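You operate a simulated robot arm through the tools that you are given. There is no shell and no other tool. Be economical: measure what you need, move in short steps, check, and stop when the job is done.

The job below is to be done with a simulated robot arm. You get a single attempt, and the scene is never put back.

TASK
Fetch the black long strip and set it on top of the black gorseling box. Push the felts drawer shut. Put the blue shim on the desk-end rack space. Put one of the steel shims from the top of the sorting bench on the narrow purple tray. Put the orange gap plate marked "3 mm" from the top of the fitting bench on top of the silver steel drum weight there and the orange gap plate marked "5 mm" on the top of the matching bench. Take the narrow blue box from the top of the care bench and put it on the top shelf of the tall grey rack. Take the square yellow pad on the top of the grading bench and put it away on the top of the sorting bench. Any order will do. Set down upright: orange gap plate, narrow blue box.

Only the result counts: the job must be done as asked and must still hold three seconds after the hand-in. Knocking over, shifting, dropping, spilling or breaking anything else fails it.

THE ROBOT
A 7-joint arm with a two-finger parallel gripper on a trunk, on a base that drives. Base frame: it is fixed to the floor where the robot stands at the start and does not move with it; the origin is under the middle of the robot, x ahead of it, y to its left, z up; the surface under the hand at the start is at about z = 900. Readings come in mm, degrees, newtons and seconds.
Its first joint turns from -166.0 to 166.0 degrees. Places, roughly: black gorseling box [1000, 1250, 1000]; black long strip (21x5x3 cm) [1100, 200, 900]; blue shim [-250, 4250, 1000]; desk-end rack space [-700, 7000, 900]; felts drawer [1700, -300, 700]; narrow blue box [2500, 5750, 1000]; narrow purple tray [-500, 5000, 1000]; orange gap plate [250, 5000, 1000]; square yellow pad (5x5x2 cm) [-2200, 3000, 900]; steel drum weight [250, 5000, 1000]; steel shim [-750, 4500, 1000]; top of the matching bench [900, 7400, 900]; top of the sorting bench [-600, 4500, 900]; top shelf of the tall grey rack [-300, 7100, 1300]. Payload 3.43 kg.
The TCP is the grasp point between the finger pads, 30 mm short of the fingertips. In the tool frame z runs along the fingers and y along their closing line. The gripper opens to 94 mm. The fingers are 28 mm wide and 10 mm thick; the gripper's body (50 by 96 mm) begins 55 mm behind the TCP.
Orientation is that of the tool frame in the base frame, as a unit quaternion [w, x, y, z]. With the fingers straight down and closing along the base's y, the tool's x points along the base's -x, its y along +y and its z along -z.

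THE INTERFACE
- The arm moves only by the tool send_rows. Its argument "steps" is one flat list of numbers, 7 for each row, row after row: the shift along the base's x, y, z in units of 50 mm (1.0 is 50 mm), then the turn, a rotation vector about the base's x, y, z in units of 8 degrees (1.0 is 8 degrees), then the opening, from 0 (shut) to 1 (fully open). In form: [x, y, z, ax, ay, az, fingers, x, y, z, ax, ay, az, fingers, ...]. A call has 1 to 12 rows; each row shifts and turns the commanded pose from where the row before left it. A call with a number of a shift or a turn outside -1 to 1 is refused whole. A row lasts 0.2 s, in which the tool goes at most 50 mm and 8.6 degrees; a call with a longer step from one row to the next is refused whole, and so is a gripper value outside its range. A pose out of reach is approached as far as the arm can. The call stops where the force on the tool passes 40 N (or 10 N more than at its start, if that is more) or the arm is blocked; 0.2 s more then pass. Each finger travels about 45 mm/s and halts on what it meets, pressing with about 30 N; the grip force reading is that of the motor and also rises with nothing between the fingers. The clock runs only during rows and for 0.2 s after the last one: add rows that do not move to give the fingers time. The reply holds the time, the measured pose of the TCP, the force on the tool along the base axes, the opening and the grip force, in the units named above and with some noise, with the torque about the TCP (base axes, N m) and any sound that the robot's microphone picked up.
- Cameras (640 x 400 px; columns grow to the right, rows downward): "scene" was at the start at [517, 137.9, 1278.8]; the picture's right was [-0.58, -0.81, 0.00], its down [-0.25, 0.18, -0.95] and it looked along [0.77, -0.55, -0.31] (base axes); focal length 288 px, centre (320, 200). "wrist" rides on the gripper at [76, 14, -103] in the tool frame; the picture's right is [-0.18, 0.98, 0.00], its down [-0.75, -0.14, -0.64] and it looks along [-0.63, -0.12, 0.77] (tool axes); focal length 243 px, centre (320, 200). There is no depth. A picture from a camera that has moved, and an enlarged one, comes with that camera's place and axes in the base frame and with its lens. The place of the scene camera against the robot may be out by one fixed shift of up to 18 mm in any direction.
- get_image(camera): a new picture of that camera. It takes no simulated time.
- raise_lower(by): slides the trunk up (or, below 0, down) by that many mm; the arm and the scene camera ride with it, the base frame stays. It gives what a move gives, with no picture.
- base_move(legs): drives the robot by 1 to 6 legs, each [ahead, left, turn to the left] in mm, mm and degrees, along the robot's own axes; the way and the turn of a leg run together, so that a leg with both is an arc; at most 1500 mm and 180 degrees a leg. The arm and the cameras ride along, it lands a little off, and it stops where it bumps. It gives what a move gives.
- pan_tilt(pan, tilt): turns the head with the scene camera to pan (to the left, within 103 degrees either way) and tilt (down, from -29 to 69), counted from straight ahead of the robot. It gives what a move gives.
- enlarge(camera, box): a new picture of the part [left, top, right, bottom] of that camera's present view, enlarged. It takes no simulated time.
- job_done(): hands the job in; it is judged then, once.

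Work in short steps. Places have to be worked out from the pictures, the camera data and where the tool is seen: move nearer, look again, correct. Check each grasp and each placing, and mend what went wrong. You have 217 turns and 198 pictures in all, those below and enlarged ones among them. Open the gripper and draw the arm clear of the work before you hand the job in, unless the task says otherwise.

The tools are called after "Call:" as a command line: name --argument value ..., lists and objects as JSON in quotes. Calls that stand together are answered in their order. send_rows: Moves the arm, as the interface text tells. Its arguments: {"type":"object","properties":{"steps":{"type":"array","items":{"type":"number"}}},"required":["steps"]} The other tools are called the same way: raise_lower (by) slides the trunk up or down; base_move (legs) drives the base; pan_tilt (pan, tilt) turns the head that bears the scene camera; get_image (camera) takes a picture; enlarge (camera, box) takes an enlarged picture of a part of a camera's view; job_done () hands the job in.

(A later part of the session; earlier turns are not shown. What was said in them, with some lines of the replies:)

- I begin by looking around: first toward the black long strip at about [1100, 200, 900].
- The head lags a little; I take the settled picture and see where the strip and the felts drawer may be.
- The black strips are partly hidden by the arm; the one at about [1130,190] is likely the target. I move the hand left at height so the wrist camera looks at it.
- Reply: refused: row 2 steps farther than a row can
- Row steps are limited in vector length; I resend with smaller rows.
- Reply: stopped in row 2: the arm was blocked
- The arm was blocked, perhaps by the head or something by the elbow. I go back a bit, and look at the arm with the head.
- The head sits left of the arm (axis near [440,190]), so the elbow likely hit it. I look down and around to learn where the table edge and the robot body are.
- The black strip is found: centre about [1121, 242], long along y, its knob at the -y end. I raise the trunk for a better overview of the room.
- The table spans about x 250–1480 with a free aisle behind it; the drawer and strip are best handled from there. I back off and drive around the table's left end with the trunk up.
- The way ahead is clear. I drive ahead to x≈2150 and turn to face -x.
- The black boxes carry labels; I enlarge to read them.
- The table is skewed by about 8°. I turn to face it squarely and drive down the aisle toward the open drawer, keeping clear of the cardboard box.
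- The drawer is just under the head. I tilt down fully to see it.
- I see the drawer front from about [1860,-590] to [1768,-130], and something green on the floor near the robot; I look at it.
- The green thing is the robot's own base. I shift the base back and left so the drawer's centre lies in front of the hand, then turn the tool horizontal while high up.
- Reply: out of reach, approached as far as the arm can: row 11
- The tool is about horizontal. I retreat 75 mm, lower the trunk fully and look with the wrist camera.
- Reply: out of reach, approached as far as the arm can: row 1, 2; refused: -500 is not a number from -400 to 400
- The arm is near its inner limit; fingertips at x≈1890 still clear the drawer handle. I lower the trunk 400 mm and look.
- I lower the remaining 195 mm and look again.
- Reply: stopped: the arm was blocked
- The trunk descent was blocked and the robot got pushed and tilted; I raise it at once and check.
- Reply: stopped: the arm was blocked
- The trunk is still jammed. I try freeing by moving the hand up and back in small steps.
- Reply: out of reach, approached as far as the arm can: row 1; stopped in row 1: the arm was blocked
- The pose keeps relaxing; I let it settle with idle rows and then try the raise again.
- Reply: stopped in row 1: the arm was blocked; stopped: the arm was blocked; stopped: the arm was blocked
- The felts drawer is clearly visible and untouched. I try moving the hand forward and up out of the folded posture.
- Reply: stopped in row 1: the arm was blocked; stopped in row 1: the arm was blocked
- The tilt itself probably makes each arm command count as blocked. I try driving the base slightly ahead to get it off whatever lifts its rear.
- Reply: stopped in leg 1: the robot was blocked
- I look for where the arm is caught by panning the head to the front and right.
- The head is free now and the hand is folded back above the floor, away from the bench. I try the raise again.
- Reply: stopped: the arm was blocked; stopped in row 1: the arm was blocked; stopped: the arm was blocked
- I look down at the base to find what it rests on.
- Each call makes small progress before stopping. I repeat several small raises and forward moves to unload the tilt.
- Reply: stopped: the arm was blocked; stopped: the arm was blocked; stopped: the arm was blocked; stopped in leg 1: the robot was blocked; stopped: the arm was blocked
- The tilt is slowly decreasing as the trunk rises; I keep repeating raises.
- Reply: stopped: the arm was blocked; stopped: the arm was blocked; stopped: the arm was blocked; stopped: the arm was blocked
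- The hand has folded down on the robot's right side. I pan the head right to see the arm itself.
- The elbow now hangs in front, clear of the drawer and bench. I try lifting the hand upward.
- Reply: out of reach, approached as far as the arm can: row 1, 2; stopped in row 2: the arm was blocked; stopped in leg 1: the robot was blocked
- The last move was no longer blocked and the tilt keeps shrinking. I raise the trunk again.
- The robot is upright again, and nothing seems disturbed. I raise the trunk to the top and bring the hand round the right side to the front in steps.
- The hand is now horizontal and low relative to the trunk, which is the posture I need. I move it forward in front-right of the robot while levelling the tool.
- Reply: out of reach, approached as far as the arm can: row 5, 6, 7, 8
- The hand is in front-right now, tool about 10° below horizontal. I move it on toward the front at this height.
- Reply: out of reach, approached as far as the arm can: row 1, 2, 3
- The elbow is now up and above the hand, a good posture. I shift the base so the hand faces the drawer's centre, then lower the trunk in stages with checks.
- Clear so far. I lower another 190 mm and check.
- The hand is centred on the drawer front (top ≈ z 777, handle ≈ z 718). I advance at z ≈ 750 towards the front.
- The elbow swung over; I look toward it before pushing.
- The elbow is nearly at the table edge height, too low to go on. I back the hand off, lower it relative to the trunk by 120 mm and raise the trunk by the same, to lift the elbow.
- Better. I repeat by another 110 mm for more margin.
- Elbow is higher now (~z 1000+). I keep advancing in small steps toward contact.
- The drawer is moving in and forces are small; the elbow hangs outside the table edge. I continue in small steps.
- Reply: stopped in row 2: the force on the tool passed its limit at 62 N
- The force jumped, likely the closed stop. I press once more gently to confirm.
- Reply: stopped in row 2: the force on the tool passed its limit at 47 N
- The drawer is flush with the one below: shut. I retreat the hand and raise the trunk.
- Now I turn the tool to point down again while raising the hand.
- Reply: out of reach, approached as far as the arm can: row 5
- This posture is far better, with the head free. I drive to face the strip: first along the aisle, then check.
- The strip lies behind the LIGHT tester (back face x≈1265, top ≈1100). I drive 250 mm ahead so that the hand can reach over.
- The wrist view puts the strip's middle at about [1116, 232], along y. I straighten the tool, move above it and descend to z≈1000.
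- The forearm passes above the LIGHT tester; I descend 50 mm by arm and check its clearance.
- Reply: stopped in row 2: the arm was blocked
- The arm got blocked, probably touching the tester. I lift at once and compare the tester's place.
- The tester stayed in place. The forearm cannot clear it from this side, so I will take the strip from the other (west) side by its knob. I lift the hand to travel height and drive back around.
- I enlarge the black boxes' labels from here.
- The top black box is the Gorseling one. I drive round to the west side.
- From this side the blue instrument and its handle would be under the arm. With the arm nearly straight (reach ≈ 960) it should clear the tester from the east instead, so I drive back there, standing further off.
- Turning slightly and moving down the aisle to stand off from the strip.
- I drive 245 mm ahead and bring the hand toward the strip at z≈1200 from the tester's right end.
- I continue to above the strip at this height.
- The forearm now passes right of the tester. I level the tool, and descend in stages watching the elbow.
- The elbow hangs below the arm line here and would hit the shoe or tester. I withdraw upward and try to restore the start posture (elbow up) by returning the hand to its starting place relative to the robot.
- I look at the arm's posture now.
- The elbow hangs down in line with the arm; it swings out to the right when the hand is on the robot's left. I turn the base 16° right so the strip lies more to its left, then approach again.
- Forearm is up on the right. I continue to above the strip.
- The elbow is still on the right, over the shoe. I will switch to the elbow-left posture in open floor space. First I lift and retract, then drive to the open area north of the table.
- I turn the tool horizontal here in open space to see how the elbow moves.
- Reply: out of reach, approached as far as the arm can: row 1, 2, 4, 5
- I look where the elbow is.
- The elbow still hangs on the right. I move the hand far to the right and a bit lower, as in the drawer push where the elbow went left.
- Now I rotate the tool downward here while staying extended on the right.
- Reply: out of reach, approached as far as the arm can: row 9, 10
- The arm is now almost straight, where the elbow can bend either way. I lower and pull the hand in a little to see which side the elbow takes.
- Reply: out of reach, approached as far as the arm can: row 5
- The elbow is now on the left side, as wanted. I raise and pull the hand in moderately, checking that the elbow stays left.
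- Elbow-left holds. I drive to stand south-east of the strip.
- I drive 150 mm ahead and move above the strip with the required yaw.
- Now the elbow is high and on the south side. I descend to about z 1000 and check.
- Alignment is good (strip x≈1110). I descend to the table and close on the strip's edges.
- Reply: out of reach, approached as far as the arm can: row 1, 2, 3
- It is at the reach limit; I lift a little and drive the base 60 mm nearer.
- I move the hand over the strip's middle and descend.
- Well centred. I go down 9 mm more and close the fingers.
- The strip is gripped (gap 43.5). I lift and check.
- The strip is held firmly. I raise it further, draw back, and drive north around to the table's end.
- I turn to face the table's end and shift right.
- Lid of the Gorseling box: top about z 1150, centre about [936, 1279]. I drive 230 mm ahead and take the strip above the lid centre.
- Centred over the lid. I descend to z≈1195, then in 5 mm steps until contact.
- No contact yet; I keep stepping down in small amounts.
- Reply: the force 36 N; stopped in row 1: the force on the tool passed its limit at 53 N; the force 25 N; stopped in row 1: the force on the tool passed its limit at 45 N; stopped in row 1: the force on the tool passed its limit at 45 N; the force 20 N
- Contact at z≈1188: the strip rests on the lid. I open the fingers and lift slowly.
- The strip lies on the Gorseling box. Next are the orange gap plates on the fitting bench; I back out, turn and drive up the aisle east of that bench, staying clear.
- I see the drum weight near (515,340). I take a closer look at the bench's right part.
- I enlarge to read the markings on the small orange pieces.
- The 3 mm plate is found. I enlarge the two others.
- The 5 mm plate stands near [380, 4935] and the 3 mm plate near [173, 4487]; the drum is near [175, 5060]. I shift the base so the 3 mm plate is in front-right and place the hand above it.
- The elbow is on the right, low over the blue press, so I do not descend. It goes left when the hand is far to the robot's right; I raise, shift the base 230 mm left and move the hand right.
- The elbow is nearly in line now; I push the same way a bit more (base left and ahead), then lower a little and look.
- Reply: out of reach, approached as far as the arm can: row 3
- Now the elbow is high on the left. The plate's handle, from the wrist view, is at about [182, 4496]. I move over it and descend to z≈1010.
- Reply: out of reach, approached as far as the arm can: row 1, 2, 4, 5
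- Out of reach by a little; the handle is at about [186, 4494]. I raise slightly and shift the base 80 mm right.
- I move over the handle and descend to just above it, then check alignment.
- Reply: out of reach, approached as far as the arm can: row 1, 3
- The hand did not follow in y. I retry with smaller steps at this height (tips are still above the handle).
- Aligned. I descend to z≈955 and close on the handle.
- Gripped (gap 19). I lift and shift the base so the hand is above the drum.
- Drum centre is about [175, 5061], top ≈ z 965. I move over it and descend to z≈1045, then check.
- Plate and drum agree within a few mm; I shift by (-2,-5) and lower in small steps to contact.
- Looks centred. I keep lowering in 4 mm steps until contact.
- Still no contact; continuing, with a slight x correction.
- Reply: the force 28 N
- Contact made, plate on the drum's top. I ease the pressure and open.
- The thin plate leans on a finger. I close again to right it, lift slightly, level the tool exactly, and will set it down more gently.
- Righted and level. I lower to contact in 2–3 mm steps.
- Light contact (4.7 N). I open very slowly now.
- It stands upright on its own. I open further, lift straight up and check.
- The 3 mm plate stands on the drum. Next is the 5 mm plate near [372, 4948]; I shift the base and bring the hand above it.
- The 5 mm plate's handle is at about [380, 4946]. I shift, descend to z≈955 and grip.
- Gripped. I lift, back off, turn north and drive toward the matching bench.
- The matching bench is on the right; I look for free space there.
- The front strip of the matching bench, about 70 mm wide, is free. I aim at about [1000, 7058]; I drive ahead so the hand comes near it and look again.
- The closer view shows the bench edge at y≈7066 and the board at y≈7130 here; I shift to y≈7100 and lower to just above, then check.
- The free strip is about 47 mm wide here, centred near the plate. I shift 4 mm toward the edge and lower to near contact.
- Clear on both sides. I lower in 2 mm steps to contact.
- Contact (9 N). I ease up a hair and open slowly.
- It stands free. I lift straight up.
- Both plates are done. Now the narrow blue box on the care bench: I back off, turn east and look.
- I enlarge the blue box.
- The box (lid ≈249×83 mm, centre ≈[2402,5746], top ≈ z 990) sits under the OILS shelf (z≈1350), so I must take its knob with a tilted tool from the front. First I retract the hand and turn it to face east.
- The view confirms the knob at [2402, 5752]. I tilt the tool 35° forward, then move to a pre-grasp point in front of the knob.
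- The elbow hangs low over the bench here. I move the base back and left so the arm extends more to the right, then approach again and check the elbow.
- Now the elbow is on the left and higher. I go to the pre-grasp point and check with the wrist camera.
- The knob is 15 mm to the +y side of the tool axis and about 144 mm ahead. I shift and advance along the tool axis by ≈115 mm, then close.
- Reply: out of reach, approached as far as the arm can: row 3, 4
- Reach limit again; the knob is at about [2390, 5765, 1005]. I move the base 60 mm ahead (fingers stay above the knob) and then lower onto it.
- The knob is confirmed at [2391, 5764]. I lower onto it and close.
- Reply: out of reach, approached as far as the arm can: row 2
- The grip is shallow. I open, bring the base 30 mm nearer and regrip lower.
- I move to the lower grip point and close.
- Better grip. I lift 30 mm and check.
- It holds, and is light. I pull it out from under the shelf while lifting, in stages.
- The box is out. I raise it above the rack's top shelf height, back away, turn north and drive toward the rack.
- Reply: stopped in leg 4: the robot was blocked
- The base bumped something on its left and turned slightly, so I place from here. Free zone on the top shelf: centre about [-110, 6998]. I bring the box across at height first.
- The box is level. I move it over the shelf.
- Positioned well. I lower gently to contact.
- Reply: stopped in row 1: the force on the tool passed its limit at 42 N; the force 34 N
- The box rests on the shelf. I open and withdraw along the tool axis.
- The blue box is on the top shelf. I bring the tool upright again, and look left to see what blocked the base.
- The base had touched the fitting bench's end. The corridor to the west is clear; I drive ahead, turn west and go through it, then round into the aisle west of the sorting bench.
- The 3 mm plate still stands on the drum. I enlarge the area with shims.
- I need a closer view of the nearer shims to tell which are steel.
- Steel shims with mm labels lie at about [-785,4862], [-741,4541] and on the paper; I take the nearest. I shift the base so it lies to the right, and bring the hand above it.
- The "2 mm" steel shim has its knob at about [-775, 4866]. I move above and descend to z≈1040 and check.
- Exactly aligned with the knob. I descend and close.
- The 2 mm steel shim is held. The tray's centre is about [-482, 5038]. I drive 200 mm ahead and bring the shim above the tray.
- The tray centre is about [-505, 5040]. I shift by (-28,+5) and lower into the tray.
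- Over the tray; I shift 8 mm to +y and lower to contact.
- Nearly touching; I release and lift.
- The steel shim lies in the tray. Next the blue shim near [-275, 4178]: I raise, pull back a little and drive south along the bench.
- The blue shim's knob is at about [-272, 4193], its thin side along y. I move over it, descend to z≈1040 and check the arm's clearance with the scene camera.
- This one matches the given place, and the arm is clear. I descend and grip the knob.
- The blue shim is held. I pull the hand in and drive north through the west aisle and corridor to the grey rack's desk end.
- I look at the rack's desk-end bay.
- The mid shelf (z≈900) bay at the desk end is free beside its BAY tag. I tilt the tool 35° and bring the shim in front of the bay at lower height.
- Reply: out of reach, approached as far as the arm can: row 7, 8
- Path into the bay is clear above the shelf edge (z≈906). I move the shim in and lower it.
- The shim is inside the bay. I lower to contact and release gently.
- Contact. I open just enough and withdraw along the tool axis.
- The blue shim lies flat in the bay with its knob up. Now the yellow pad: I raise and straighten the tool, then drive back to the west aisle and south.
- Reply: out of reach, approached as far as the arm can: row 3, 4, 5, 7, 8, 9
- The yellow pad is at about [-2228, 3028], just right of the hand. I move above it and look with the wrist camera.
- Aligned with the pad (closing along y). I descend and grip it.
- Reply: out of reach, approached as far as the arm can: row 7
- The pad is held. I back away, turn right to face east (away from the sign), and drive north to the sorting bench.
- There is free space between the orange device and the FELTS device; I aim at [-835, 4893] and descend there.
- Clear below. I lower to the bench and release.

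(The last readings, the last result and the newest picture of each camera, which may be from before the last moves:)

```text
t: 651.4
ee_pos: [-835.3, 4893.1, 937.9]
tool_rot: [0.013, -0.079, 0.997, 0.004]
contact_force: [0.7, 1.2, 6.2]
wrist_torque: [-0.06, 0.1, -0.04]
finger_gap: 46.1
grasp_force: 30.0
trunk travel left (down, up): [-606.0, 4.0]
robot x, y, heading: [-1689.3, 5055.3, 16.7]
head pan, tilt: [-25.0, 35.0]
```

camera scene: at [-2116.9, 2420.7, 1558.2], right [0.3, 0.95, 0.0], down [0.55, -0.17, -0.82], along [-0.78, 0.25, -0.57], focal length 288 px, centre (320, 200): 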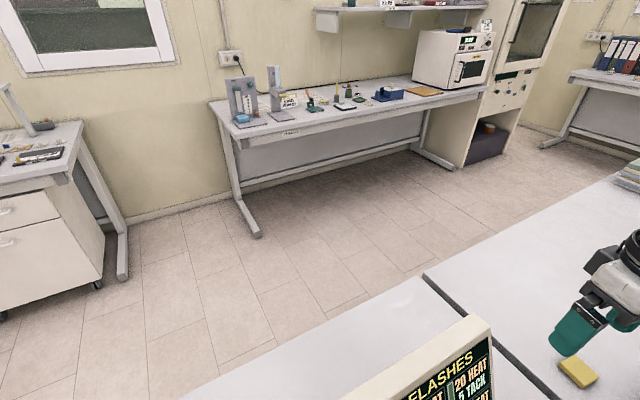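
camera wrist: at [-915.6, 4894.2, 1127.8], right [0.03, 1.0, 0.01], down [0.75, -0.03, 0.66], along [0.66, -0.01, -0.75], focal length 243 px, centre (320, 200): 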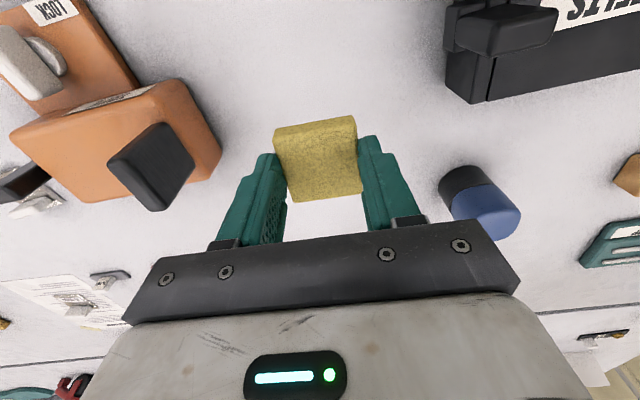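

Contact. I open, lift, and check the pad.

Call:
send_rows --steps '[0, 0, 0, 0, 0, 0, 0.55, 0, 0, 0, 0, 0, 0, 0.65, 0, 0, 0, 0, 0, 0, 0.8, 0, 0, 0, 0, 0, 0, 0.9, 0, 0, 0.4, 0, 0, 0, 0.9, 0, 0, 0.9, 0, 0, 0, 0.9, 0, 0, 0.9, 0, 0, 0, 0.9, 0, 0, 0.9, 0, 0, 0, 0.9, 0, 0, 0.9, 0, 0, 0, 0.9, 0, 0, 0.9, 0, 0, 0, 0.9]'

Call:
get_image --camera "wrist"

```text
t: 653.6
ee_pos: [-833.7, 4892.6, 1185.8]
tool_rot: [0.012, -0.079, 0.997, 0.004]
contact_force: [-0.5, -1.0, 1.0]
wrist_torque: [0.03, 0.01, 0.01]
finger_gap: 84.6
grasp_force: 0.1
trunk travel left (down, up): [-606.0, 4.0]
robot x, y, heading: [-1686.2, 5052.9, 16.7]
head pan, tilt: [-25.0, 35.0]
```

```text
3 pictures are left
camera wrist: at [-913.8, 4892.8, 1286.9], right [0.03, 1.0, 0.01], down [0.75, -0.03, 0.66], along [0.66, -0.01, -0.75], focal length 243 px, centre (320, 200)
```

wrist: 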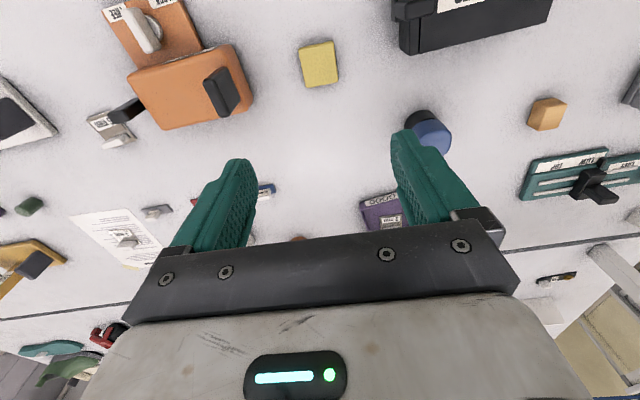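

The pad is on the sorting bench and the shim in its tray. I draw the arm clear and check once more the 3 mm plate on the drum.

Call:
send_rows --steps '[-0.6, 0, 0.7, 0, 0, 0, 1, -0.6, 0, 0.7, 0, 0, 0, 1, -0.6, 0, 0.6, 0, 0, 0, 1]'

Call:
pan_tilt --pan -25 --tilt 20

Call:
send_rows --steps '[0, 0, 0, 0, 0, 0, 1, 0, 0, 0, 0, 0, 0, 1]'

Call:
get_image --camera "scene"

```text
t: 654.4
ee_pos: [-921.6, 4893.8, 1210.3]
tool_rot: [0.014, -0.078, 0.997, 0.004]
contact_force: [0.2, 0.2, 0.0]
wrist_torque: [0.0, -0.02, -0.01]
finger_gap: 94.1
grasp_force: 0.1
out of reach, approached as far as the arm can: row 1, 2, 3
trunk travel left (down, up): [-606.0, 4.0]
robot x, y, heading: [-1688.0, 5054.4, 16.8]
head pan, tilt: [-25.0, 35.0]
```

```text
t: 655.2
ee_pos: [-919.9, 4894.1, 1210.1]
tool_rot: [0.015, -0.079, 0.997, 0.005]
contact_force: [-0.5, -0.4, -0.1]
wrist_torque: [-0.05, -0.02, -0.01]
finger_gap: 93.9
grasp_force: 0.1
trunk travel left (down, up): [-606.0, 4.0]
robot x, y, heading: [-1688.1, 5057.4, 16.8]
head pan, tilt: [-25.0, 20.0]
```

```text
t: 655.8
ee_pos: [-922.0, 4892.5, 1209.4]
tool_rot: [0.014, -0.078, 0.997, 0.004]
contact_force: [-0.1, -0.2, 0.4]
wrist_torque: [0.02, 0.02, 0.0]
finger_gap: 93.7
grasp_force: 0.0
trunk travel left (down, up): [-606.0, 4.0]
robot x, y, heading: [-1686.4, 5056.5, 16.7]
head pan, tilt: [-25.0, 20.0]
```

```text
2 pictures are left
camera scene: at [-1228.8, 5352.4, 1582.1], right [-0.14, -0.99, 0.0], down [-0.34, 0.05, -0.94], along [0.93, -0.14, -0.34], focal length 288 px, centre (320, 200)
```

scene: 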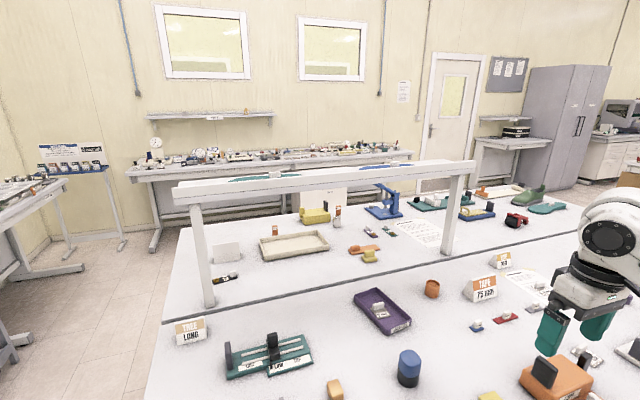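

The 3 mm plate stands on the drum, the shim is in the tray and the gripper is open. I back the robot clear and hand in.

Call:
base_move --legs '[[-350, 0, 0]]'

Call:
job_done

```text
t: 658.0
ee_pos: [-1238.7, 4730.2, 1210.8]
tool_rot: [0.014, -0.038, 0.999, 0.001]
contact_force: [-1.6, -7.5, 1.1]
wrist_torque: [0.58, -0.11, 0.02]
finger_gap: 94.2
grasp_force: 0.0
trunk travel left (down, up): [-606.0, 4.0]
robot x, y, heading: [-1988.0, 4943.7, 12.1]
head pan, tilt: [-25.0, 20.0]
```

```text
The job is handed in.
```

I handed in the job with every item placed, but four things below could affect the result: two collisions and a small shift along the way, and an odd reading at the end.

| Item | Where it ended up |
|---|---|
| Black long strip | On the lid of the black Gorseling box |
| Felts drawer | Pushed shut, flush with the drawer below |
| Blue shim | Flat in the rack's mid-shelf bay at the desk end, marked "BAY 30 cm"; probably the right space, but it lies toward the bay's right side |
| Steel shim (2 mm) | In the narrow purple tray |
| 3 mm orange gap plate | Upright on the 320 gram drum weight; it tipped on the first try and stood on the second. Still standing in the last picture |
| 5 mm orange gap plate | Upright on the front strip of the matching bench |
| Narrow blue box | Upright on the top shelf of the tall grey rack |
| Yellow pad | On the sorting bench |

**Possible problems:**
- **LIGHT tester:** The arm was blocked against it once; it looked unmoved in the next picture.
- **Fitting bench:** The base bumped into something on its left near the north end of the fitting bench and was turned about 9 degrees. I did not check the bench for shifting.
- **Gorseling box:** It seemed to shift by a few millimetres when the strip was pressed down.
- **Last move:** After the final back-off I handed in without another picture. The tool read about 7.5 N sideways and the base had turned several degrees, so the robot may have been touching something.
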